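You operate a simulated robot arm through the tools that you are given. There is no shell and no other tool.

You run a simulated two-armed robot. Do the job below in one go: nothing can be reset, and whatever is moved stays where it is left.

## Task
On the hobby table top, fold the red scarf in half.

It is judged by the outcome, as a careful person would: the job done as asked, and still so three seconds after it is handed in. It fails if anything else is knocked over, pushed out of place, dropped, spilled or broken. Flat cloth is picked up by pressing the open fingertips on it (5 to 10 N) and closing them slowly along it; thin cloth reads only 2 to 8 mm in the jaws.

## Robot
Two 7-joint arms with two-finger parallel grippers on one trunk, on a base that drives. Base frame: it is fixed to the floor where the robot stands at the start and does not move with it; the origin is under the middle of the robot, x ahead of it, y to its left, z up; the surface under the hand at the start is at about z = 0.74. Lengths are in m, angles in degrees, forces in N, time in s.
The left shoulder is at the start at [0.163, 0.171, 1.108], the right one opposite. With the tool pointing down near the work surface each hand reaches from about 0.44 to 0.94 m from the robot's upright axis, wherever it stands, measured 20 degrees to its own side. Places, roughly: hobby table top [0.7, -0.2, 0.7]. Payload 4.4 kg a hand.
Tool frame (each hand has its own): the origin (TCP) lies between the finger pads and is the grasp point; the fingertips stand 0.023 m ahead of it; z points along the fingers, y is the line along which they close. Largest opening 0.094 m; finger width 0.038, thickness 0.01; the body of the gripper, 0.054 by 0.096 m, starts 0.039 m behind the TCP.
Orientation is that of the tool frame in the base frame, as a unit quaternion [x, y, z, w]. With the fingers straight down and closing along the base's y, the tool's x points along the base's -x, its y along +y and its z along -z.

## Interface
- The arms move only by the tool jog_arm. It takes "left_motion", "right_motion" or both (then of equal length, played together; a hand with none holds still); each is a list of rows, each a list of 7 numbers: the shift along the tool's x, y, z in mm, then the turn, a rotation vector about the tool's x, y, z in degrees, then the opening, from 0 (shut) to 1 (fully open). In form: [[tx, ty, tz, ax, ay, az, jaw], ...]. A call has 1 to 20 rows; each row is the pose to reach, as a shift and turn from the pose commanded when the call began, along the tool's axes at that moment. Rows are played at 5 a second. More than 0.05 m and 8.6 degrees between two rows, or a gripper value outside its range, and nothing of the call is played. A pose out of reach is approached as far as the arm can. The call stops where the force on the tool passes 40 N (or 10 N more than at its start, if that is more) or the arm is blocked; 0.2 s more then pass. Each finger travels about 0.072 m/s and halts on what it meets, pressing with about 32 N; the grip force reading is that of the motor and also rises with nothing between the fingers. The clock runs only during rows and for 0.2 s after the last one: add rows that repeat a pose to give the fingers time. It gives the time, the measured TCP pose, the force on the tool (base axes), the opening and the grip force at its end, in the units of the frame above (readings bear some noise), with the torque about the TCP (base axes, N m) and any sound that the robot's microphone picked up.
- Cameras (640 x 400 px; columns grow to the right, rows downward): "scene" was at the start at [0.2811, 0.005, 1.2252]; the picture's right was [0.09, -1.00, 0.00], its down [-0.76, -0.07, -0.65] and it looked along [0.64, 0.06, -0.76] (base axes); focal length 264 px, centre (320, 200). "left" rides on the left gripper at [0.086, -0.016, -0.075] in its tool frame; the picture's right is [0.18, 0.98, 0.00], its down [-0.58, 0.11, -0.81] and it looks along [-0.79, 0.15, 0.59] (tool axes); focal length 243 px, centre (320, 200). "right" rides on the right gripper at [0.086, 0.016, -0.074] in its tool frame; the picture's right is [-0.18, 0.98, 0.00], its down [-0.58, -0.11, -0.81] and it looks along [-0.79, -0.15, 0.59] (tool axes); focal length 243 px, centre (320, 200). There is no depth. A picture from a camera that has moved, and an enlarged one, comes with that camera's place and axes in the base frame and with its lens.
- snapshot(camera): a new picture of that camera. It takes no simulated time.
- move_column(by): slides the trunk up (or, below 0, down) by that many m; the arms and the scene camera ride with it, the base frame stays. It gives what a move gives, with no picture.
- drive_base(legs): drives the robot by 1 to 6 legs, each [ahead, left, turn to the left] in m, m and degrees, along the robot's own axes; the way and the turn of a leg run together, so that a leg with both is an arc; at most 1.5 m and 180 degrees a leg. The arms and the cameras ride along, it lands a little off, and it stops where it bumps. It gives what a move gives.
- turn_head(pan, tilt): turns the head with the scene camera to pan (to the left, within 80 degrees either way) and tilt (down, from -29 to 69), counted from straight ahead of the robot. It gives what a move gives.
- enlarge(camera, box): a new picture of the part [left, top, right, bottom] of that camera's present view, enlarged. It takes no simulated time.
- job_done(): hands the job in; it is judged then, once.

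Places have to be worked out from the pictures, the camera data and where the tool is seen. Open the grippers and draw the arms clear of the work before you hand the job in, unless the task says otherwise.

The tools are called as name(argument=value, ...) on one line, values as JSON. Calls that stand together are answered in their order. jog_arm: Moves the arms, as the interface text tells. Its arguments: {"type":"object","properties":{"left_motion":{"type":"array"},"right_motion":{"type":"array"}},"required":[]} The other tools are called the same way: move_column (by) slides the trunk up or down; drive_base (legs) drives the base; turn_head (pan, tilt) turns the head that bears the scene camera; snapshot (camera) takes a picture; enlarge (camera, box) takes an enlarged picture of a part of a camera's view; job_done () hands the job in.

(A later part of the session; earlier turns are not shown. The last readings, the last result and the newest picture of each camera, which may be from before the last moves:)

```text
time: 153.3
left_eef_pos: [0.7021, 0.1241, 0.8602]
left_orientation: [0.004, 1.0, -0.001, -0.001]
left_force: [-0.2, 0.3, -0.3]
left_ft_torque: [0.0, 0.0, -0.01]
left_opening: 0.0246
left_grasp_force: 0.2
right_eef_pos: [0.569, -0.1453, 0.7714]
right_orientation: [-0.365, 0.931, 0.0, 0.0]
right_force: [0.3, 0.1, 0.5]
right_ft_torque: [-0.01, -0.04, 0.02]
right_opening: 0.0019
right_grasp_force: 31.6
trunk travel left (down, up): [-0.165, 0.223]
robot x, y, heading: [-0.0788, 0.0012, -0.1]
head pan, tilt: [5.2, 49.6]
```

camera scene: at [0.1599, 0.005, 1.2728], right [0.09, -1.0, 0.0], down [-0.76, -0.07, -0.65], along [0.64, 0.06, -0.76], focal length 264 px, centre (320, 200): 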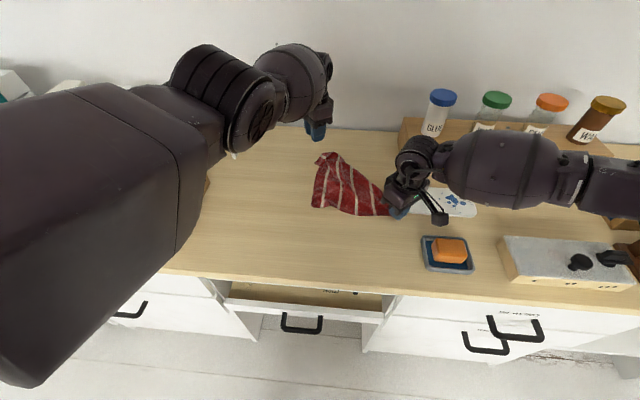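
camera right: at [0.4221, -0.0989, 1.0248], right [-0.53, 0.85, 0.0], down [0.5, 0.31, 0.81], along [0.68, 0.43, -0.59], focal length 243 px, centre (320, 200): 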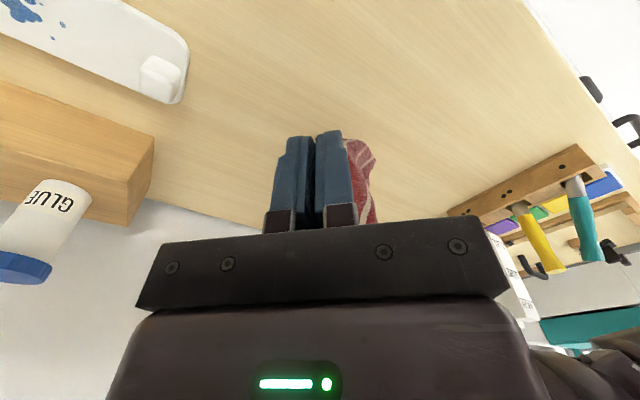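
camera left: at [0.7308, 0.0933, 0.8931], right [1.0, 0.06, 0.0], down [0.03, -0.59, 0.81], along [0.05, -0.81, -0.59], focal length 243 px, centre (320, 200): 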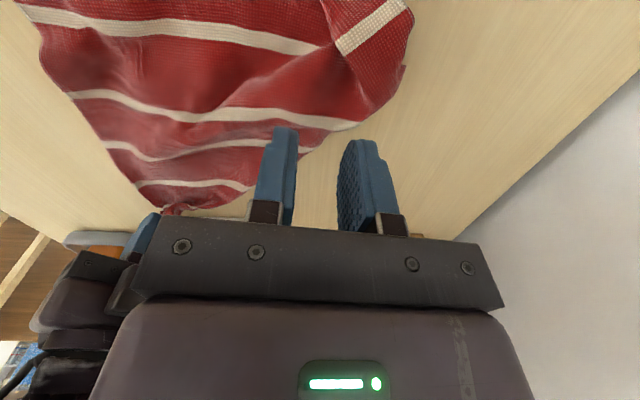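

The left arm is free again at neutral yaw. I move it above K1 at about (0.592, 0.045) and look.

jog_arm(left_motion=[[25, -15, -5, 0, 0, 0, 0.26], [50, -32, -10, 0, 0, 0, 0.26], [75, -50, -10, 0, 0, 0, 0.26], [95, -66, -10, 0, 0, 0, 0.26], [110, -79, -5, 0, 0, 0, 0.26], [110, -79, 0, 0, 0, 0, 0.26]])

snapshot(camera="left")

snapshot(camera="scene")

```text
time: 154.7
left_eef_pos: [0.591, 0.0455, 0.8588]
left_orientation: [0.003, 1.0, 0.0, 0.001]
left_force: [0.2, -0.3, 0.1]
left_ft_torque: [0.01, 0.0, 0.01]
left_opening: 0.0244
left_grasp_force: 0.1
right_eef_pos: [0.5683, -0.1458, 0.7711]
right_orientation: [-0.365, 0.931, 0.0, 0.0]
right_force: [-0.3, 0.2, 0.5]
right_ft_torque: [0.01, 0.02, 0.01]
right_opening: 0.002
right_grasp_force: 31.9
trunk travel left (down, up): [-0.165, 0.223]
robot x, y, heading: [-0.0786, 0.0011, -0.1]
head pan, tilt: [5.2, 49.6]
```

```text
taken
camera left: at [0.5038, 0.0285, 0.935], right [-0.18, 0.98, 0.0], down [0.58, 0.11, 0.81], along [0.79, 0.14, -0.59], focal length 243 px, centre (320, 200)
```

left: 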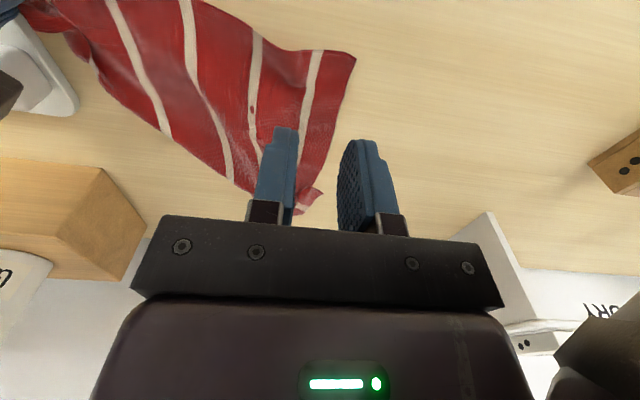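

```text
taken
camera scene: at [0.16, 0.005, 1.2728], right [0.09, -1.0, 0.0], down [-0.76, -0.07, -0.65], along [0.64, 0.06, -0.76], focal length 264 px, centre (320, 200)
```

scene: 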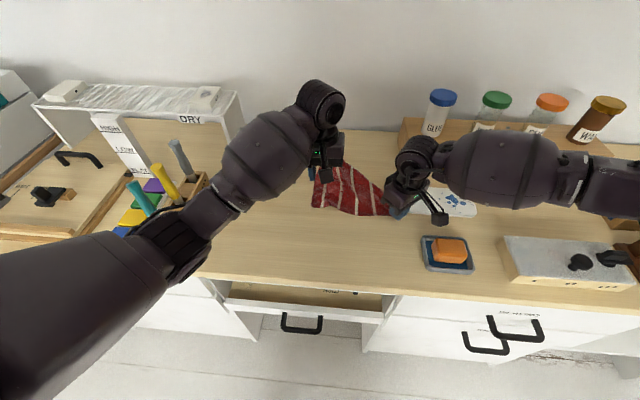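

K1 is at (0.578, 0.066) with its edges running along +x and −y. I centre the left at (0.594, 0.042) with a 22 mm opening and lower close to the cloth.

jog_arm(left_motion=[[-3, -4, 25, 0, 0, 0, 0.24], [-3, -4, 50, 0, 0, 0, 0.235], [-3, -4, 72, 0, 0, 0, 0.235], [-3, -4, 84, 0, 0, 0, 0.235], [-3, -4, 90, 0, 0, 0, 0.235], [-3, -4, 92, 0, 0, 0, 0.235], [-3, -4, 92, 0, 0, 0, 0.235]])

enlarge(camera="left", box=[200, 60, 440, 240])

```text
time: 156.3
left_eef_pos: [0.5949, 0.0412, 0.7686]
left_orientation: [0.003, 1.0, -0.002, 0.001]
left_force: [0.4, 0.6, 0.5]
left_ft_torque: [0.04, 0.01, 0.0]
left_opening: 0.0222
left_grasp_force: 0.2
right_eef_pos: [0.568, -0.1462, 0.7722]
right_orientation: [-0.365, 0.931, 0.0, -0.001]
right_force: [0.6, 0.1, 0.0]
right_ft_torque: [-0.01, 0.01, -0.02]
right_opening: 0.0021
right_grasp_force: 32.2
trunk travel left (down, up): [-0.165, 0.223]
robot x, y, heading: [-0.0813, -0.0009, -0.3]
head pan, tilt: [5.2, 49.6]
```

```text
2.22 times, centred on (320, 150) of left
camera zoom: at [0.5077, 0.0244, 0.8435], right [-0.18, 0.98, 0.0], down [0.58, 0.11, 0.81], along [0.79, 0.14, -0.59], focal length 539 px, centre (320, 311)
```

zoom: 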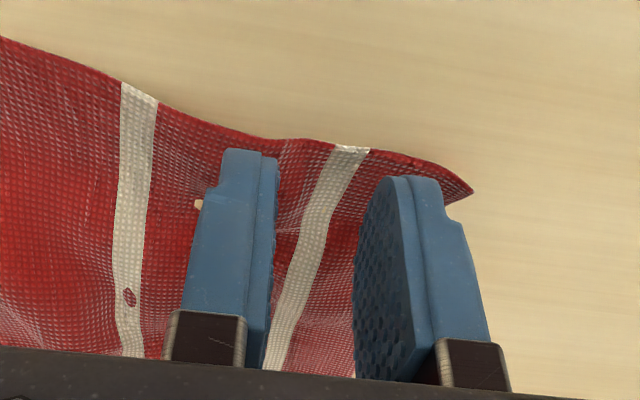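

Well placed at the K1 corner. I lower to a light contact.

jog_arm(left_motion=[[0, 0, 1, 0, 0, 0, 0.235], [0, 0, 2, 0, 0, 0, 0.235], [0, 0, 3, 0, 0, 0, 0.235], [0, 0, 3.5, 0, 0, 0, 0.235], [0, 0, 3.5, 0, 0, 0, 0.235]])

```text
time: 157.5
left_eef_pos: [0.5949, 0.0405, 0.7646]
left_orientation: [0.003, 1.0, -0.001, 0.0]
left_force: [-0.3, -0.6, -0.8]
left_ft_torque: [-0.01, 0.01, -0.03]
left_opening: 0.0221
left_grasp_force: 0.1
right_eef_pos: [0.5684, -0.1473, 0.7725]
right_orientation: [-0.365, 0.931, 0.0, 0.0]
right_force: [-0.4, -0.2, -0.4]
right_ft_torque: [-0.03, -0.01, 0.03]
right_opening: 0.0021
right_grasp_force: 32.3
trunk travel left (down, up): [-0.165, 0.223]
robot x, y, heading: [-0.0787, 0.0013, 0.0]
head pan, tilt: [5.2, 49.6]
```

Not quite touching; another 1.2 mm down.

jog_arm(left_motion=[[0, 0, 0.6, 0, 0, 0, 0.235], [0, 0, 1.2, 0, 0, 0, 0.235], [0, 0, 1.2, 0, 0, 0, 0.235], [0, 0, 1.2, 0, 0, 0, 0.235]])

```text
time: 158.5
left_eef_pos: [0.5957, 0.0404, 0.7651]
left_orientation: [0.003, 1.0, -0.001, 0.001]
left_force: [-0.5, 0.1, 5.7]
left_ft_torque: [0.04, 0.03, 0.0]
left_opening: 0.0222
left_grasp_force: 0.1
right_eef_pos: [0.5671, -0.146, 0.7715]
right_orientation: [-0.365, 0.931, -0.001, 0.0]
right_force: [-0.5, 0.4, 0.5]
right_ft_torque: [0.01, -0.02, 0.01]
right_opening: 0.0021
right_grasp_force: 32.1
trunk travel left (down, up): [-0.165, 0.223]
robot x, y, heading: [-0.0783, 0.0006, 0.1]
head pan, tilt: [5.2, 49.6]
```

5.7 N: good. I close slowly.

jog_arm(left_motion=[[0, 0, 0.2, 0, 0, 0, 0.22], [0, 0, 0.2, 0, 0, 0, 0.205], [0, 0, 0.2, 0, 0, 0, 0.19], [0, 0, 0.2, 0, 0, 0, 0.175], [0, 0, 0.2, 0, 0, 0, 0.16], [0, 0, 0.2, 0, 0, 0, 0.145], [0, 0, 0.2, 0, 0, 0, 0.13], [0, 0, 0.2, 0, 0, 0, 0.115], [0, 0, 0.2, 0, 0, 0, 0.1], [0, 0, 0.2, 0, 0, 0, 0.085], [0, 0, 0.2, 0, 0, 0, 0.07], [0, 0, 0.2, 0, 0, 0, 0.055], [0, 0, 0.2, 0, 0, 0, 0.04], [0, 0, 0.2, 0, 0, 0, 0.02], [0, 0, 0.2, 0, 0, 0, 0], [0, 0, 0.2, 0, 0, 0, 0], [0, 0, 0.2, 0, 0, 0, 0]])

enlarge(camera="left", box=[200, 60, 440, 240])

```text
time: 162.1
left_eef_pos: [0.5947, 0.0407, 0.764]
left_orientation: [0.002, 1.0, -0.001, 0.001]
left_force: [1.2, 1.1, 15.9]
left_ft_torque: [0.03, 0.12, -0.03]
left_opening: 0.0019
left_grasp_force: 32.2
right_eef_pos: [0.5667, -0.1473, 0.7727]
right_orientation: [-0.366, 0.931, 0.001, 0.001]
right_force: [-0.4, -0.5, -0.2]
right_ft_torque: [-0.02, 0.0, -0.01]
right_opening: 0.0018
right_grasp_force: 32.3
trunk travel left (down, up): [-0.165, 0.223]
robot x, y, heading: [-0.0792, 0.0043, -0.1]
head pan, tilt: [5.2, 49.6]
```

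```text
2.22 times, centred on (320, 150) of left
camera zoom: at [0.5073, 0.0241, 0.839], right [-0.18, 0.98, 0.0], down [0.58, 0.11, 0.81], along [0.79, 0.14, -0.59], focal length 539 px, centre (320, 311)
```

zoom: 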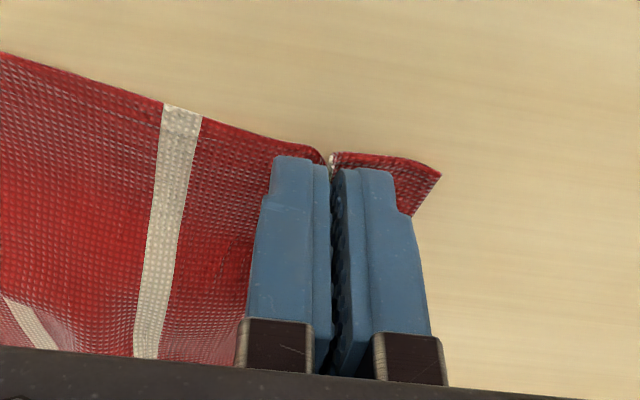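

The left holds K1 (1.9 mm) and the right holds S1. I lift both straight up 150 mm and look.

jog_arm(left_motion=[[0, 0, -8, 0, 0, 0, 0], [0, 0, -25, 0, 0, 0, 0], [0, 0, -45, 0, 0, 0, 0], [0, 0, -65, 0, 0, 0, 0], [0, 0, -85, 0, 0, 0, 0], [0, 0, -105, 0, 0, 0, 0], [0, 0, -128, 0, 0, 0, 0], [0, 0, -150, 0, 0, 0, 0], [0, 0, -170, 0, 0, 0, 0], [0, 0, -170, 0, 0, 0, 0]], right_motion=[[0, 0, -3, 0, 0, 0, 0], [0, 0, -18, 0, 0, 0, 0], [0, 0, -38, 0, 0, 0, 0], [0, 0, -58, 0, 0, 0, 0], [0, 0, -78, 0, 0, 0, 0], [0, 0, -98, 0, 0, 0, 0], [0, 0, -121, 0, 0, 0, 0], [0, 0, -143, 0, 0, 0, 0], [0, 0, -163, 0, 0, 0, 0], [0, 0, -163, 0, 0, 0, 0]])

enlarge(camera="scene", box=[240, 80, 440, 240])

snapshot(camera="left")

snapshot(camera="right")

```text
time: 164.3
left_eef_pos: [0.5947, 0.0385, 0.932]
left_orientation: [0.002, 1.0, -0.001, 0.0]
left_force: [0.3, -0.2, -0.2]
left_ft_torque: [-0.01, 0.05, 0.02]
left_opening: 0.0015
left_grasp_force: 32.1
right_eef_pos: [0.568, -0.1472, 0.9363]
right_orientation: [-0.364, 0.931, 0.0, -0.001]
right_force: [0.4, 0.0, -0.1]
right_ft_torque: [0.02, 0.02, -0.01]
right_opening: 0.002
right_grasp_force: 32.0
trunk travel left (down, up): [-0.165, 0.223]
robot x, y, heading: [-0.0777, 0.0005, 0.1]
head pan, tilt: [5.2, 49.6]
```

```text
2.50 times, centred on (340, 160) of scene
camera zoom: at [0.1604, 0.0049, 1.2726], right [0.09, -1.0, 0.0], down [-0.76, -0.07, -0.65], along [0.64, 0.06, -0.76], focal length 659 px, centre (270, 300)
```

zoom: 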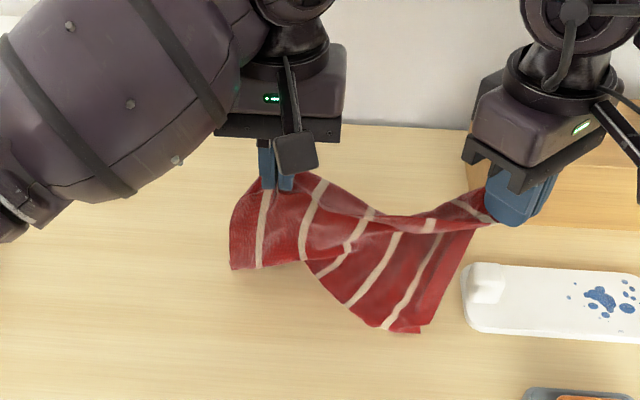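

```text
taken
camera left: at [0.5073, 0.0232, 1.0076], right [-0.18, 0.98, 0.0], down [0.58, 0.11, 0.81], along [0.79, 0.14, -0.59], focal length 243 px, centre (320, 200)
```

left: 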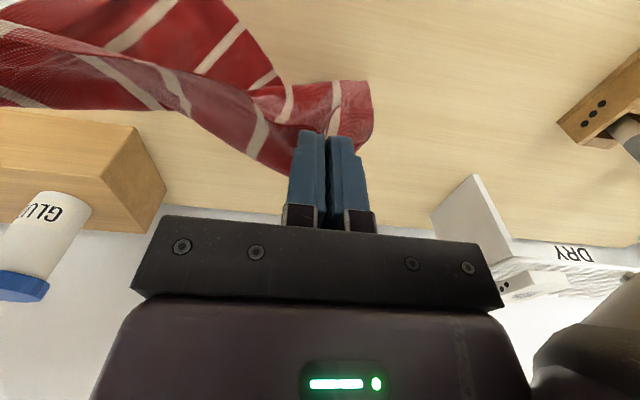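

```text
taken
camera right: at [0.4938, -0.1943, 1.0094], right [-0.53, 0.85, 0.0], down [0.5, 0.32, 0.81], along [0.68, 0.43, -0.59], focal length 243 px, centre (320, 200)
```

right: 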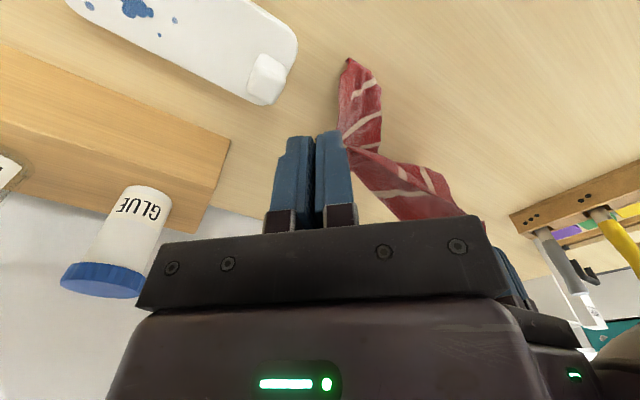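

The near edge now hangs open from S1 down to S2, though the left part still has a fold. I raise the trunk 0.12 m so everything hangs free, and look again.

move_column(by=0.12)

enlarge(camera="scene", box=[240, 50, 440, 210])

snapshot(camera="left")

snapshot(camera="right")

```text
time: 165.8
left_eef_pos: [0.5965, 0.0388, 1.0517]
left_orientation: [0.002, 1.0, -0.001, 0.0]
left_force: [-0.6, -0.5, 0.6]
left_ft_torque: [0.0, 0.01, -0.03]
left_opening: 0.0018
left_grasp_force: 31.6
right_eef_pos: [0.5688, -0.1475, 1.0542]
right_orientation: [-0.365, 0.931, 0.0, -0.001]
right_force: [0.2, -0.5, 0.3]
right_ft_torque: [0.03, -0.01, 0.0]
right_opening: 0.002
right_grasp_force: 31.8
trunk travel left (down, up): [-0.285, 0.103]
robot x, y, heading: [-0.08, 0.001, -0.2]
head pan, tilt: [5.2, 49.6]
```

```text
2.50 times, centred on (340, 130) of scene
camera zoom: at [0.0694, 0.0048, 1.4026], right [0.09, -1.0, 0.0], down [-0.76, -0.07, -0.65], along [0.64, 0.06, -0.76], focal length 659 px, centre (270, 375)
```

zoom: 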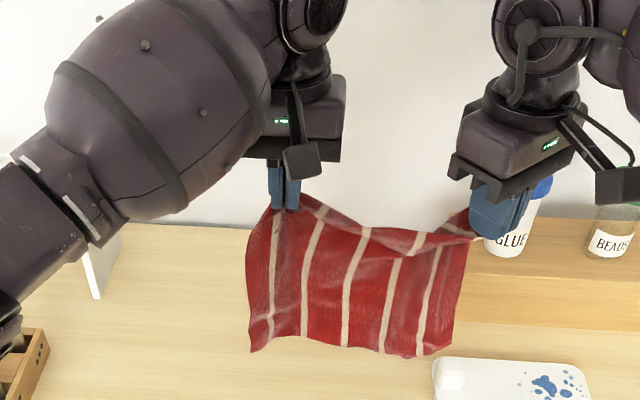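

```text
taken
camera left: at [0.5082, 0.0241, 1.127], right [-0.18, 0.98, 0.0], down [0.58, 0.11, 0.81], along [0.79, 0.14, -0.59], focal length 243 px, centre (320, 200)
```

left: 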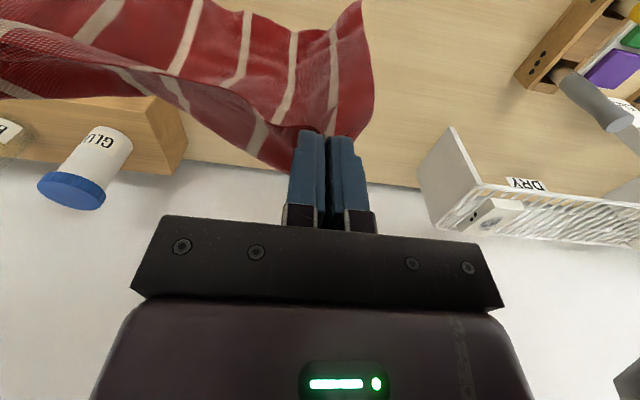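

```text
taken
camera right: at [0.4939, -0.194, 1.1282], right [-0.53, 0.85, 0.0], down [0.5, 0.31, 0.81], along [0.68, 0.43, -0.59], focal length 243 px, centre (320, 200)
```

right: 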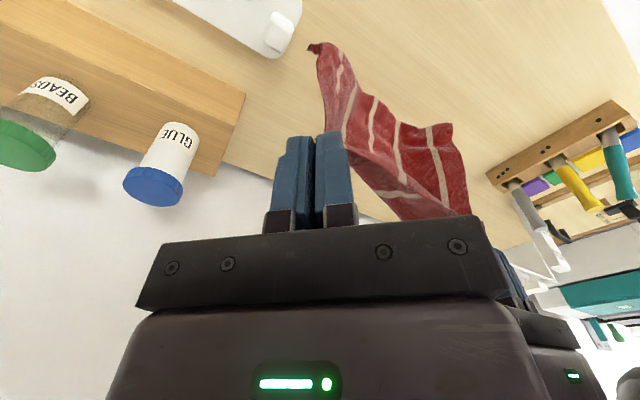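

The sheet now hangs fully open from side edge K1–S1, all five stripes straight, with K2–S2 along the bottom. I can fold directly from here: lay the lower half on the table, then bring the held edge back over onto the bottom edge. First I square the hands at x ≈ 0.47, y = 0.105 and −0.088.

jog_arm(left_motion=[[14, 8, 0, 0, 0, 0, 0], [30, 16, 0, 0, 0, 0, 0], [47, 25, 0, 0, 0, 0, 0], [64, 34, 0, 0, 0, 0, 0], [81, 43, 0, 0, 0, 0, 0], [98, 52, 0, 0, 0, 0, 0], [114, 60, 0, 0, 0, 0, 0], [126, 67, 0, 0, 0, 0, 0], [126, 67, 0, 0, 0, 0, 0], [126, 67, 0, 0, 0, 0, 0]], right_motion=[[4, 12, 0, 0, 0, 0, 0], [8, 26, 0, 0, 0, 0, 0], [12, 40, 0, 0, 0, 0, 0], [16, 55, 0, 0, 0, 0, 0], [21, 70, 0, 0, 0, 0, 0], [25, 85, 0, 0, 0, 0, 0], [29, 99, 0, 0, 0, 0, 0], [32, 111, 0, 0, 0, 0, 0], [32, 111, 0, 0, 0, 0, 0], [32, 111, 0, 0, 0, 0, 0]])

enlarge(camera="scene", box=[220, 70, 420, 230])

snapshot(camera="left")

snapshot(camera="right")

```text
time: 168.0
left_eef_pos: [0.4689, 0.1076, 1.0524]
left_orientation: [0.003, 1.0, -0.001, 0.001]
left_force: [-0.2, 0.4, 1.1]
left_ft_torque: [0.02, 0.0, 0.0]
left_opening: 0.0013
left_grasp_force: 32.4
right_eef_pos: [0.4702, -0.087, 1.056]
right_orientation: [-0.365, 0.931, 0.0, -0.001]
right_force: [0.4, 0.0, -0.6]
right_ft_torque: [0.0, 0.02, -0.04]
right_opening: 0.0019
right_grasp_force: 32.2
trunk travel left (down, up): [-0.285, 0.103]
robot x, y, heading: [-0.0789, 0.0001, 0.1]
head pan, tilt: [5.2, 49.6]
```

```text
2.50 times, centred on (320, 150) of scene
camera zoom: at [0.0685, 0.0052, 1.4029], right [0.09, -1.0, 0.0], down [-0.76, -0.07, -0.65], along [0.65, 0.06, -0.76], focal length 659 px, centre (320, 325)
```

zoom: 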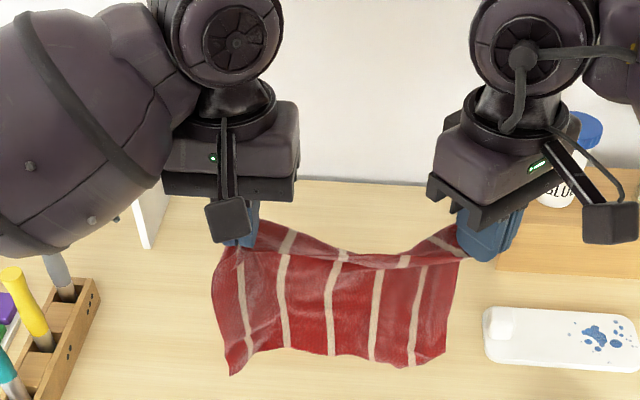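

```text
taken
camera left: at [0.3811, 0.0923, 1.1284], right [-0.18, 0.98, 0.0], down [0.58, 0.11, 0.81], along [0.79, 0.14, -0.59], focal length 243 px, centre (320, 200)
```

left: 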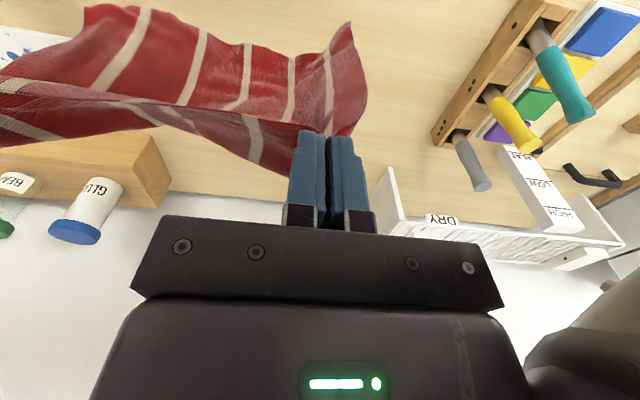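

```text
taken
camera right: at [0.3953, -0.1341, 1.13], right [-0.53, 0.85, 0.0], down [0.5, 0.32, 0.81], along [0.68, 0.43, -0.59], focal length 243 px, centre (320, 200)
```

right: 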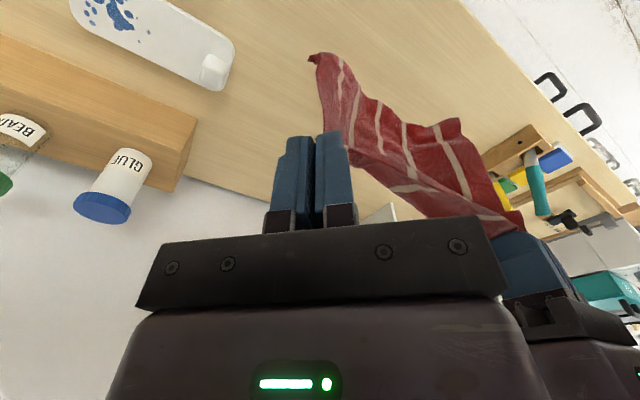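

Before laying, I check how the strip along the held edge leans between the hands.

enlarge(camera="scene", box=[280, 120, 380, 195])

enlarge(camera="left", box=[60, 0, 400, 210])

enlarge(camera="right", box=[260, 40, 560, 240])

```text
5.33 times, centred on (330, 158) of scene
camera zoom: at [0.0685, 0.0052, 1.4029], right [0.09, -1.0, 0.0], down [-0.76, -0.07, -0.65], along [0.65, 0.06, -0.76], focal length 1405 px, centre (267, 427)
```

zoom: 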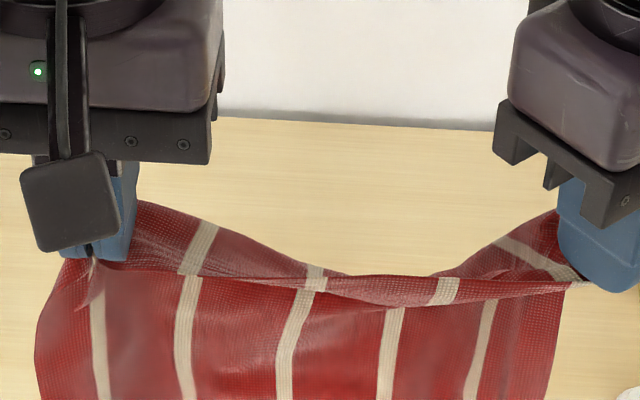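

```text
1.88 times, centred on (230, 105) of left
camera zoom: at [0.3811, 0.0923, 1.1284], right [-0.18, 0.98, 0.0], down [0.58, 0.11, 0.81], along [0.79, 0.14, -0.59], focal length 457 px, centre (489, 379)
```

zoom: 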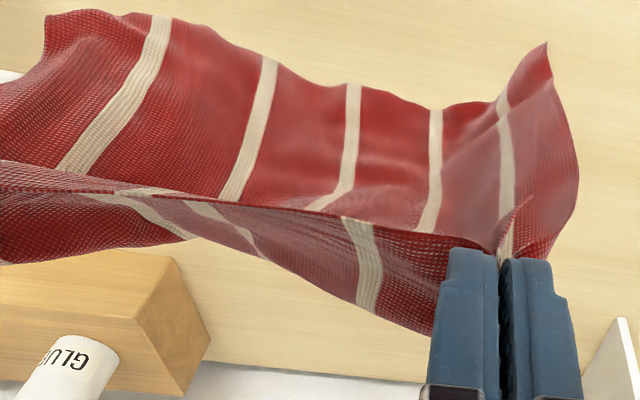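

```text
2.00 times, centred on (410, 140) of right
camera zoom: at [0.3953, -0.1341, 1.13], right [-0.53, 0.85, 0.0], down [0.5, 0.32, 0.81], along [0.68, 0.43, -0.59], focal length 485 px, centre (140, 320)
```

zoom: 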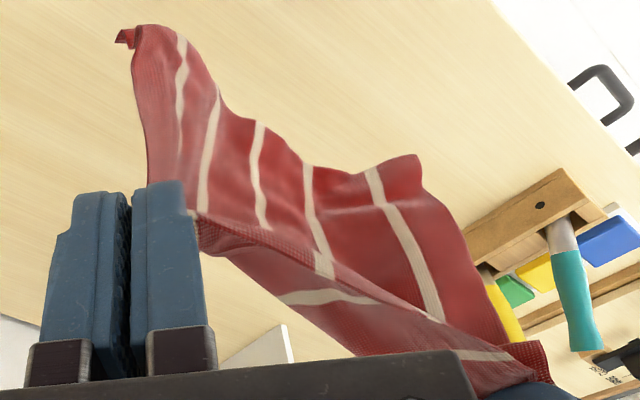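

The strip along the held edge lies over the fingers toward the far side and the sheet hangs from there, so bringing the hands back toward the robot at the end will lay the edge naturally. I lower the trunk 65 mm so the bottom edge just reaches the table.

move_column(by=-0.065)

enlarge(camera="scene", box=[220, 90, 420, 250])

snapshot(camera="right")

```text
time: 169.1
left_eef_pos: [0.4673, 0.1067, 0.9895]
left_orientation: [0.003, 1.0, -0.001, 0.001]
left_force: [0.3, 1.2, 0.2]
left_ft_torque: [0.0, -0.07, -0.01]
left_opening: 0.0018
left_grasp_force: 32.0
right_eef_pos: [0.468, -0.0873, 0.9923]
right_orientation: [-0.364, 0.931, 0.0, 0.0]
right_force: [-0.3, 0.7, 0.2]
right_ft_torque: [0.02, -0.04, -0.01]
right_opening: 0.0018
right_grasp_force: 32.7
trunk travel left (down, up): [-0.22, 0.168]
robot x, y, heading: [-0.0801, 0.002, 0.0]
head pan, tilt: [5.2, 49.6]
```

```text
2.50 times, centred on (320, 170) of scene
camera zoom: at [0.1077, 0.005, 1.3345], right [0.09, -1.0, 0.0], down [-0.76, -0.07, -0.65], along [0.65, 0.06, -0.76], focal length 659 px, centre (320, 275)
```

zoom: 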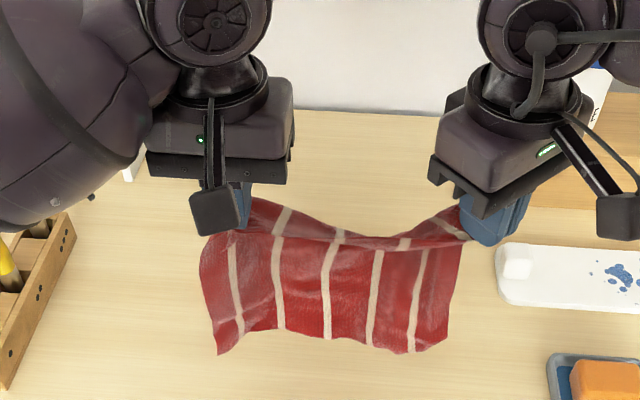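

```text
taken
camera right: at [0.3934, -0.1342, 1.0661], right [-0.53, 0.85, 0.0], down [0.5, 0.31, 0.81], along [0.68, 0.43, -0.59], focal length 243 px, centre (320, 200)
```

right: 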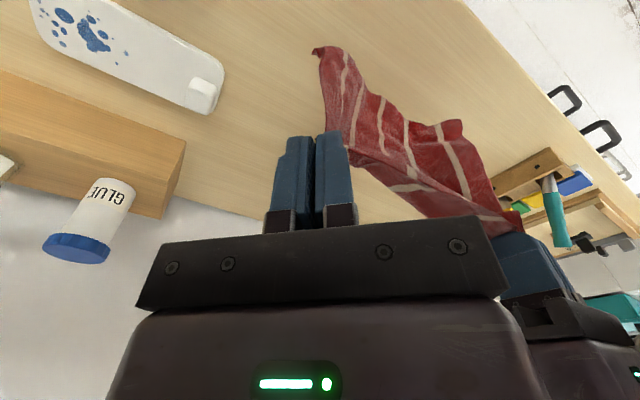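

The bottom edge is just at the table, from about (0.49, 0.15) to (0.52, -0.08). I now move both hands forward 146 mm while lowering 130 mm so the lower half lies down toward the robot.

jog_arm(left_motion=[[-15, 0, 8, 0, 0, 0, 0], [-32, 0, 18, 0, 0, 0, 0], [-50, 0, 30, 0, 0, 0, 0], [-68, 0, 44, 0, 0, 0, 0], [-86, 0, 60, 0, 0, 0, 0], [-104, 0, 78, 0, 0, 0, 0], [-120, 0, 96, 0, 0, 0, 0], [-133, 0, 112, 0, 0, 0, 0], [-142, 0, 124, 0, 0, 0, 0], [-146, 0, 130, 0, 0, 0, 0], [-146, 0, 130, 0, 0, 0, 0]], right_motion=[[-11, -10.2, 8, 0, 0, 0, 0], [-23.5, -21.8, 18, 0, 0, 0, 0], [-36.7, -34, 30, 0, 0, 0, 0], [-49.9, -46.2, 44, 0, 0, 0, 0], [-63.1, -58.5, 60, 0, 0, 0, 0], [-76.3, -70.7, 78, 0, 0, 0, 0], [-88.1, -81.6, 96, 0, 0, 0, 0], [-97.6, -90.4, 112, 0, 0, 0, 0], [-104.2, -96.6, 124, 0, 0, 0, 0], [-107.2, -99.3, 130, 0, 0, 0, 0], [-107.2, -99.3, 130, 0, 0, 0, 0]])

enlarge(camera="scene", box=[220, 100, 420, 260])

snapshot(camera="right")

snapshot(camera="left")

```text
time: 171.5
left_eef_pos: [0.6163, 0.1068, 0.8591]
left_orientation: [0.003, 1.0, -0.001, 0.001]
left_force: [-0.2, -0.8, 0.0]
left_ft_torque: [0.0, 0.03, -0.05]
left_opening: 0.0019
left_grasp_force: 31.7
right_eef_pos: [0.6159, -0.0871, 0.8603]
right_orientation: [-0.365, 0.931, 0.0, 0.0]
right_force: [0.4, -0.5, 1.0]
right_ft_torque: [0.02, 0.02, 0.02]
right_opening: 0.002
right_grasp_force: 32.1
trunk travel left (down, up): [-0.22, 0.168]
robot x, y, heading: [-0.0806, -0.0013, -0.0]
head pan, tilt: [5.2, 49.6]
```

```text
2.50 times, centred on (320, 180) of scene
camera zoom: at [0.1092, 0.005, 1.334], right [0.09, -1.0, 0.0], down [-0.76, -0.07, -0.65], along [0.65, 0.06, -0.76], focal length 659 px, centre (320, 250)
```

zoom: 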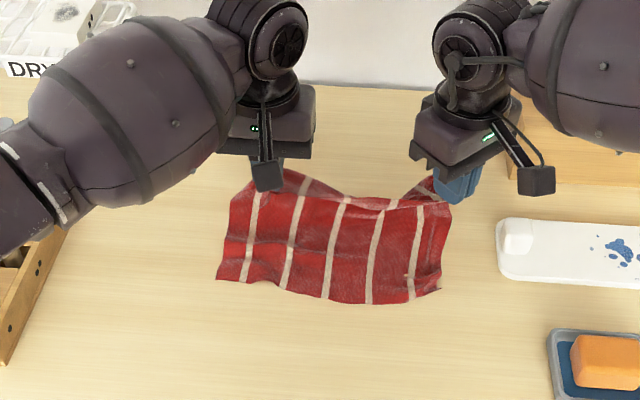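

```text
taken
camera right: at [0.5411, -0.1344, 0.9342], right [-0.53, 0.85, 0.0], down [0.5, 0.31, 0.81], along [0.68, 0.43, -0.59], focal length 243 px, centre (320, 200)
```

right: 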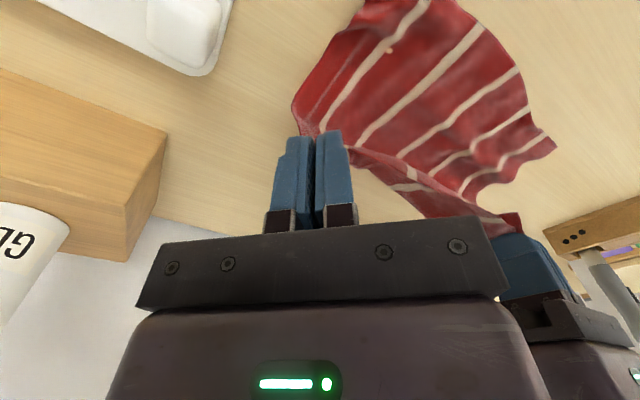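

```text
taken
camera left: at [0.5288, 0.091, 0.9335], right [-0.18, 0.98, 0.0], down [0.58, 0.11, 0.81], along [0.79, 0.14, -0.59], focal length 243 px, centre (320, 200)
```

left: 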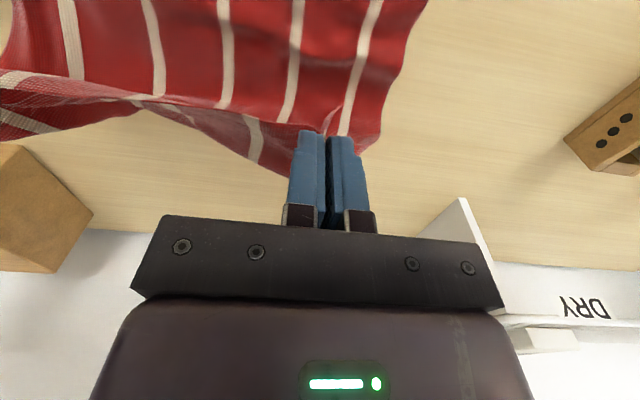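

The lower half has laid down well; its bottom edge slid forward to x ≈ 0.555. I move the hands another 50 mm forward at the same height so the fold comes to about half way.

jog_arm(left_motion=[[-10, 0, 0, 0, 0, 0, 0], [-20, 0, 0, 0, 0, 0, 0], [-30, 0, 0, 0, 0, 0, 0], [-40, 0, 0, 0, 0, 0, 0], [-50, 0, 0, 0, 0, 0, 0], [-50, 0, 0, 0, 0, 0, 0]], right_motion=[[-7.3, -6.8, 0, 0, 0, 0, 0], [-14.7, -13.6, 0, 0, 0, 0, 0], [-22, -20.4, 0, 0, 0, 0, 0], [-29.4, -27.2, 0, 0, 0, 0, 0], [-36.7, -34, 0, 0, 0, 0, 0], [-36.7, -34, 0, 0, 0, 0, 0]])

enlarge(camera="scene", box=[220, 100, 420, 260])

snapshot(camera="left")

snapshot(camera="right")

```text
time: 172.9
left_eef_pos: [0.6653, 0.1076, 0.8582]
left_orientation: [0.002, 1.0, -0.001, 0.001]
left_force: [0.2, -0.1, 0.6]
left_ft_torque: [0.0, 0.02, -0.06]
left_opening: 0.0016
left_grasp_force: 31.7
right_eef_pos: [0.6253, -0.0869, 0.8612]
right_orientation: [-0.365, 0.931, 0.0, 0.0]
right_force: [0.4, 0.2, -0.1]
right_ft_torque: [0.0, -0.01, -0.06]
right_opening: 0.0019
right_grasp_force: 32.3
right hand out of reach, approached as far as the arm can: row 2, 3, 4, 5, 6
trunk travel left (down, up): [-0.22, 0.168]
robot x, y, heading: [-0.08, -0.0018, 0.1]
head pan, tilt: [5.2, 49.6]
```

```text
2.50 times, centred on (320, 180) of scene
camera zoom: at [0.1092, 0.0051, 1.334], right [0.09, -1.0, 0.0], down [-0.76, -0.07, -0.65], along [0.65, 0.06, -0.76], focal length 659 px, centre (320, 250)
```

zoom: 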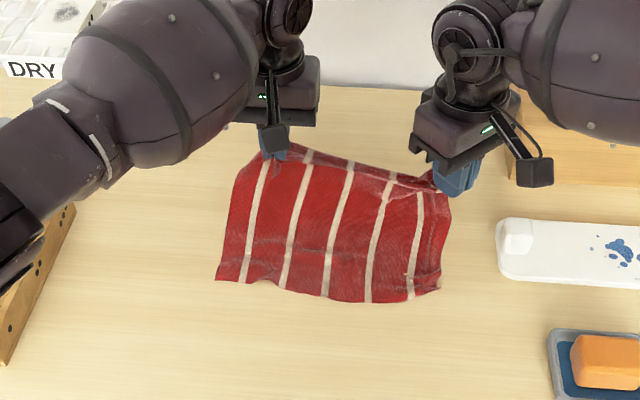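

```text
taken
camera left: at [0.5784, 0.0912, 0.9334], right [-0.18, 0.98, 0.0], down [0.58, 0.11, 0.81], along [0.79, 0.14, -0.59], focal length 243 px, centre (320, 200)
```

left: 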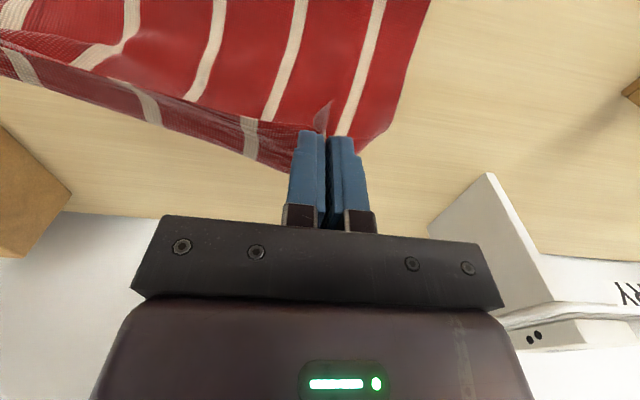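

```text
taken
camera right: at [0.5506, -0.134, 0.9349], right [-0.53, 0.85, 0.0], down [0.5, 0.31, 0.81], along [0.68, 0.43, -0.59], focal length 243 px, centre (320, 200)
```

right: 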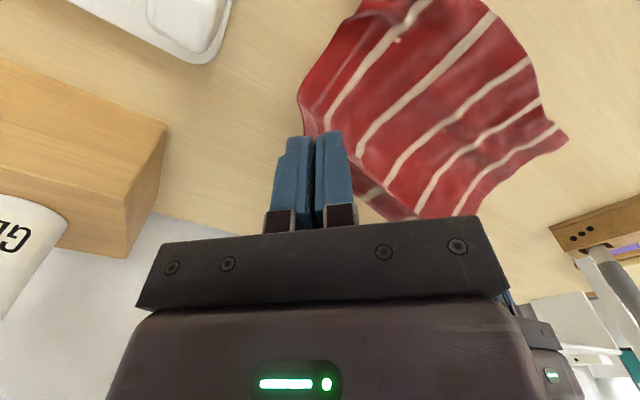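

The left side is laid to half and the bottom edge stayed put, but the right arm stopped at x = 0.625 because of its yaw. I yaw the right back to neutral, which also aligns its corner, while moving it forward the remaining 40 mm.

jog_arm(right_motion=[[0, 0, 0, 0, 0, 7, 0], [0, 0, 0, 0, 0, 14, 0], [0, 0, 0, 0, 0, 21, 0], [0, 0, 0, 0, 0, 28, 0], [0, 0, 0, 0, 0, 35, 0], [-7, -7, 0, 0, 0, 42, 0], [-15, -14, 0, 0, 0, 42, 0], [-22, -20, 0, 0, 0, 42, 0], [-29, -27, 0, 0, 0, 42, 0], [-29, -27, 0, 0, 0, 42, 0]])

enlarge(camera="scene", box=[220, 100, 420, 260])

snapshot(camera="right")

```text
time: 175.1
left_eef_pos: [0.6667, 0.107, 0.8583]
left_orientation: [0.003, 1.0, -0.001, 0.001]
left_force: [-0.1, -0.6, 0.2]
left_ft_torque: [-0.03, 0.02, -0.01]
left_opening: 0.0019
left_grasp_force: 31.9
right_eef_pos: [0.6654, -0.0884, 0.8613]
right_orientation: [-0.007, 1.0, 0.0, 0.0]
right_force: [0.3, 0.4, 0.2]
right_ft_torque: [-0.01, -0.01, 0.04]
right_opening: 0.002
right_grasp_force: 32.0
trunk travel left (down, up): [-0.22, 0.168]
robot x, y, heading: [-0.0761, -0.0001, 0.1]
head pan, tilt: [5.2, 49.6]
```

```text
2.50 times, centred on (320, 180) of scene
camera zoom: at [0.1092, 0.0049, 1.334], right [0.09, -1.0, 0.0], down [-0.76, -0.07, -0.65], along [0.65, 0.06, -0.76], focal length 659 px, centre (320, 250)
```

zoom: 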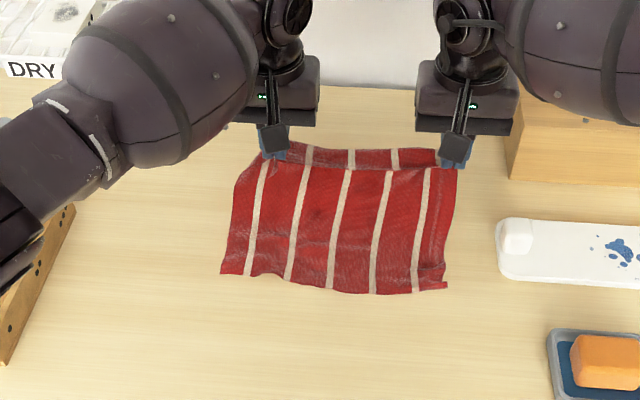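

```text
taken
camera right: at [0.5786, -0.074, 0.935], right [0.17, 0.99, 0.0], down [0.58, -0.1, 0.81], along [0.79, -0.14, -0.59], focal length 243 px, centre (320, 200)
```

right: 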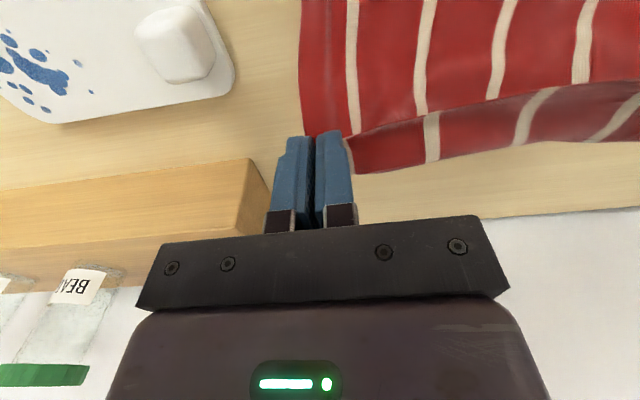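

Now the sheet is square: bottom edge at x ≈ 0.555–0.568 from y = 0.162 to −0.096, and both hands at x = 0.666 above the fold line. I bring the held edge back over in an arc toward the robot, spreading the left hand 14 mm outward, ending about 6 mm above the table.

jog_arm(left_motion=[[7, 3, 1, 0, 0, 0, 0], [15, 6, 4, 0, 0, 0, 0], [30, 9, 10, 0, 0, 0, 0], [44, 12, 18, 0, 0, 0, 0], [57, 14, 28, 0, 0, 0, 0], [67, 14, 40, 0, 0, 0, 0], [75, 14, 52, 0, 0, 0, 0], [81, 14, 65, 0, 0, 0, 0], [85, 14, 77, 0, 0, 0, 0], [86, 14, 83, 0, 0, 0, 0], [86, 14, 83, 0, 0, 0, 0]], right_motion=[[7, 0, 1, 0, 0, 0, 0], [15, 0, 4, 0, 0, 0, 0], [30, 0, 10, 0, 0, 0, 0], [44, 0, 18, 0, 0, 0, 0], [57, 0, 28, 0, 0, 0, 0], [67, 0, 40, 0, 0, 0, 0], [75, 0, 52, 0, 0, 0, 0], [81, 0, 65, 0, 0, 0, 0], [85, 0, 77, 0, 0, 0, 0], [86, 0, 83, 0, 0, 0, 0], [86, 0, 83, 0, 0, 0, 0]])

enlarge(camera="scene", box=[220, 110, 420, 270])

snapshot(camera="left")

snapshot(camera="right")

```text
time: 177.5
left_eef_pos: [0.5792, 0.1222, 0.7745]
left_orientation: [0.001, 1.0, -0.002, 0.001]
left_force: [-0.1, -19.5, 0.6]
left_ft_torque: [-0.46, 0.0, -0.15]
left_opening: 0.0019
left_grasp_force: 31.3
right_eef_pos: [0.578, -0.0885, 0.7786]
right_orientation: [-0.007, 1.0, 0.001, 0.0]
right_force: [-0.1, 19.5, 0.0]
right_ft_torque: [0.45, 0.0, 0.23]
right_opening: 0.0021
right_grasp_force: 32.5
trunk travel left (down, up): [-0.22, 0.168]
robot x, y, heading: [-0.0778, 0.0004, 0.0]
head pan, tilt: [5.2, 49.6]
```

```text
2.50 times, centred on (320, 190) of scene
camera zoom: at [0.1092, 0.005, 1.334], right [0.09, -1.0, 0.0], down [-0.76, -0.07, -0.65], along [0.65, 0.06, -0.76], focal length 659 px, centre (320, 225)
```

zoom: 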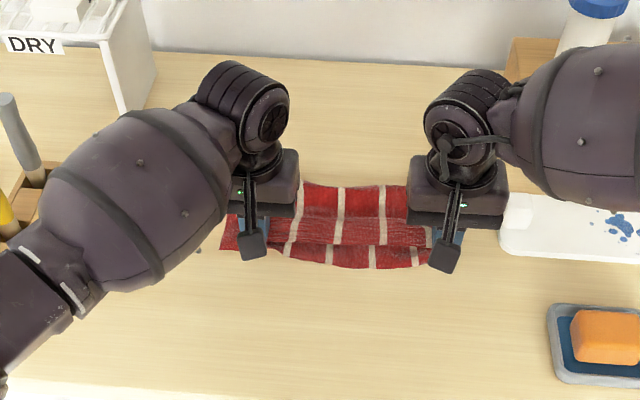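

```text
taken
camera left: at [0.4911, 0.1051, 0.8503], right [-0.18, 0.98, 0.0], down [0.58, 0.11, 0.81], along [0.79, 0.14, -0.59], focal length 243 px, centre (320, 200)
```

left: 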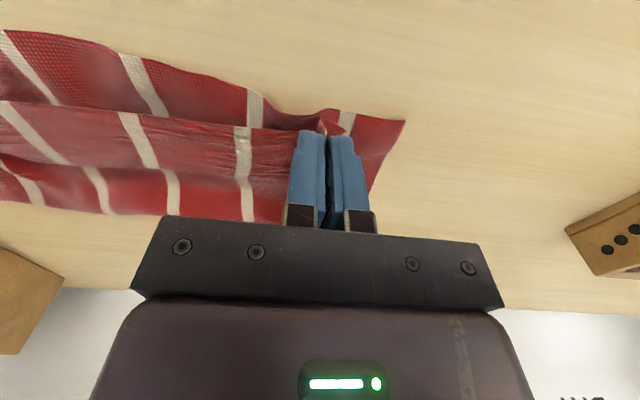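

```text
taken
camera right: at [0.4919, -0.0741, 0.8524], right [0.17, 0.99, 0.0], down [0.58, -0.1, 0.81], along [0.79, -0.14, -0.59], focal length 243 px, centre (320, 200)
```

right: 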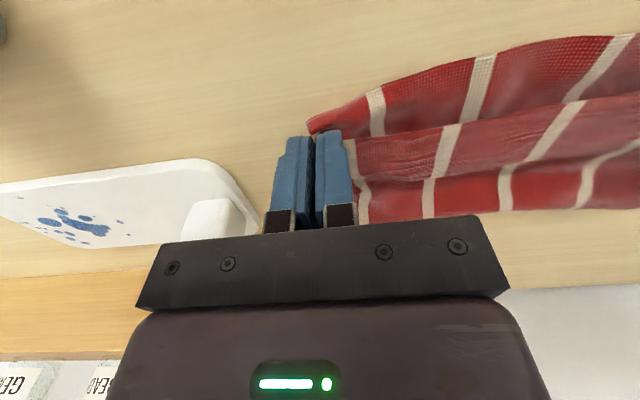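

The fold is nearly complete: the held edge lies about 5–20 mm short of the bottom edge on the left and middle, and the span is taut at 19 N. I move the left 9 mm and the right 4 mm back toward the robot, ease the left 6 mm inward and lower onto the table.

jog_arm(left_motion=[[4, -2, 0, 0, 0, 0, 0], [9, -5, 1, 0, 0, 0, 0], [9, -6, 4, 0, 0, 0, 0], [9, -6, 7, 0, 0, 0, 0], [9, -6, 7, 0, 0, 0, 0]], right_motion=[[2, 0, 0, 0, 0, 0, 0], [4, 0, 2, 0, 0, 0, 0], [4, 0, 5, 0, 0, 0, 0], [4, 0, 9, 0, 0, 0, 0], [4, 0, 9, 0, 0, 0, 0]])

snapshot(camera="left")

snapshot(camera="right")

```text
time: 178.7
left_eef_pos: [0.5701, 0.117, 0.7676]
left_orientation: [0.001, 1.0, 0.0, -0.001]
left_force: [0.7, -6.4, 0.0]
left_ft_torque: [-0.16, 0.01, -0.06]
left_opening: 0.0016
left_grasp_force: 31.9
right_eef_pos: [0.5741, -0.089, 0.7691]
right_orientation: [-0.006, 1.0, -0.001, 0.0]
right_force: [-0.2, 7.3, 0.6]
right_ft_torque: [0.19, 0.03, 0.12]
right_opening: 0.0021
right_grasp_force: 32.2
trunk travel left (down, up): [-0.22, 0.168]
robot x, y, heading: [-0.0796, 0.0002, 0.1]
head pan, tilt: [5.2, 49.6]
```

```text
taken
camera left: at [0.4827, 0.0992, 0.8428], right [-0.18, 0.98, 0.0], down [0.58, 0.11, 0.81], along [0.79, 0.15, -0.59], focal length 243 px, centre (320, 200)
```

left: 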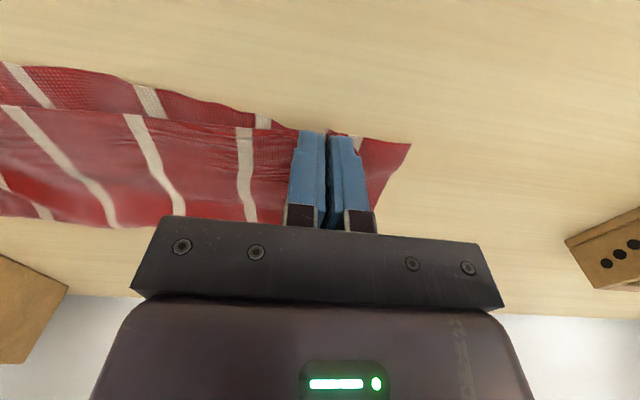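

```text
taken
camera right: at [0.4875, -0.0749, 0.8432], right [0.17, 0.99, 0.0], down [0.58, -0.1, 0.81], along [0.79, -0.14, -0.59], focal length 243 px, centre (320, 200)
```

right: 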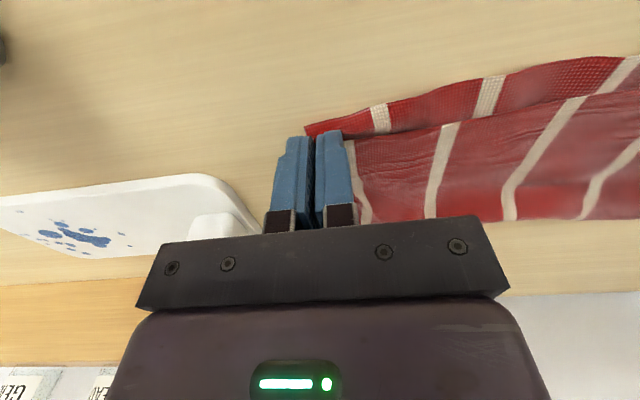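

The top edge is about 15 mm short of the bottom edge in the middle. I lift 3 mm, draw both hands 7 mm further toward the robot, set down, and open slowly with light contact to spread the pinched corners.

jog_arm(left_motion=[[0, 0, -3, 0, 0, 0, 0], [4, 0, -3, 0, 0, 0, 0], [7, 0, -2, 0, 0, 0, 0], [7, 0, 1, 0, 0, 0, 0], [7, 0, 2.5, 0, 0, 0, 0], [7, 0, 2.5, 0, 0, 0, 0.03], [7, 0, 2.5, 0, 0, 0, 0.06], [7, 0, 2.5, 0, 0, 0, 0.09], [7, 0, 2.5, 0, 0, 0, 0.12], [7, 0, 2.5, 0, 0, 0, 0.15], [7, 0, 2.5, 0, 0, 0, 0.18], [7, 0, 2.5, 0, 0, 0, 0.21], [7, 0, 2.5, 0, 0, 0, 0.24], [7, 0, 2.5, 0, 0, 0, 0.27]], right_motion=[[0, 0, -3, 0, 0, 0, 0], [4, 0, -3, 0, 0, 0, 0], [7, 0, -2, 0, 0, 0, 0], [7, 0, 1, 0, 0, 0, 0], [7, 0, 3.5, 0, 0, 0, 0], [7, 0, 3.5, 0, 0, 0, 0.03], [7, 0, 3.5, 0, 0, 0, 0.06], [7, 0, 3.5, 0, 0, 0, 0.09], [7, 0, 3.5, 0, 0, 0, 0.12], [7, 0, 3.5, 0, 0, 0, 0.15], [7, 0, 3.5, 0, 0, 0, 0.18], [7, 0, 3.5, 0, 0, 0, 0.21], [7, 0, 3.5, 0, 0, 0, 0.24], [7, 0, 3.5, 0, 0, 0, 0.27]])

snapshot(camera="left")

snapshot(camera="right")

```text
time: 181.7
left_eef_pos: [0.5643, 0.1161, 0.7662]
left_orientation: [0.003, 1.0, -0.001, 0.001]
left_force: [0.2, -0.9, 0.7]
left_ft_torque: [0.01, -0.01, 0.01]
left_opening: 0.025
left_grasp_force: 0.1
right_eef_pos: [0.5679, -0.0891, 0.7663]
right_orientation: [-0.007, 1.0, 0.0, 0.0]
right_force: [-1.0, -0.6, 0.1]
right_ft_torque: [0.0, -0.02, 0.0]
right_opening: 0.0251
right_grasp_force: 0.0
trunk travel left (down, up): [-0.22, 0.168]
robot x, y, heading: [-0.0799, 0.0018, -0.1]
head pan, tilt: [5.2, 49.6]
```

```text
taken
camera left: at [0.4766, 0.0988, 0.8408], right [-0.18, 0.98, 0.0], down [0.58, 0.11, 0.81], along [0.79, 0.14, -0.59], focal length 243 px, centre (320, 200)
```

left: 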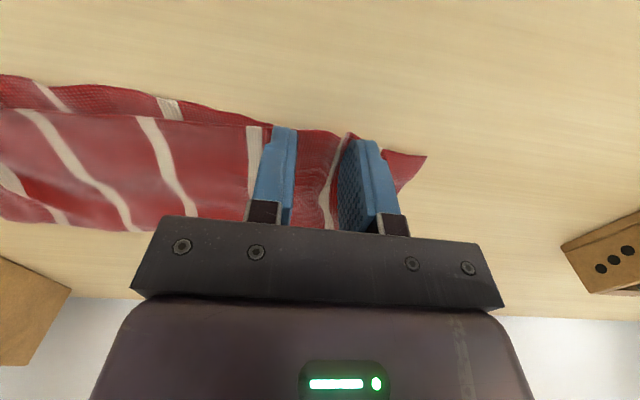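

```text
taken
camera right: at [0.481, -0.075, 0.8396], right [0.17, 0.99, 0.0], down [0.58, -0.1, 0.81], along [0.79, -0.14, -0.59], focal length 243 px, centre (320, 200)
```

right: 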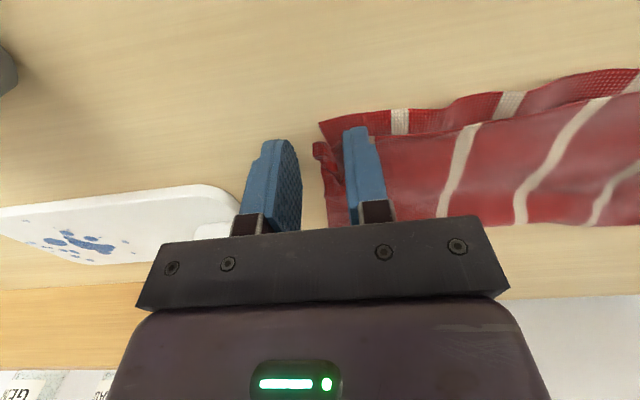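

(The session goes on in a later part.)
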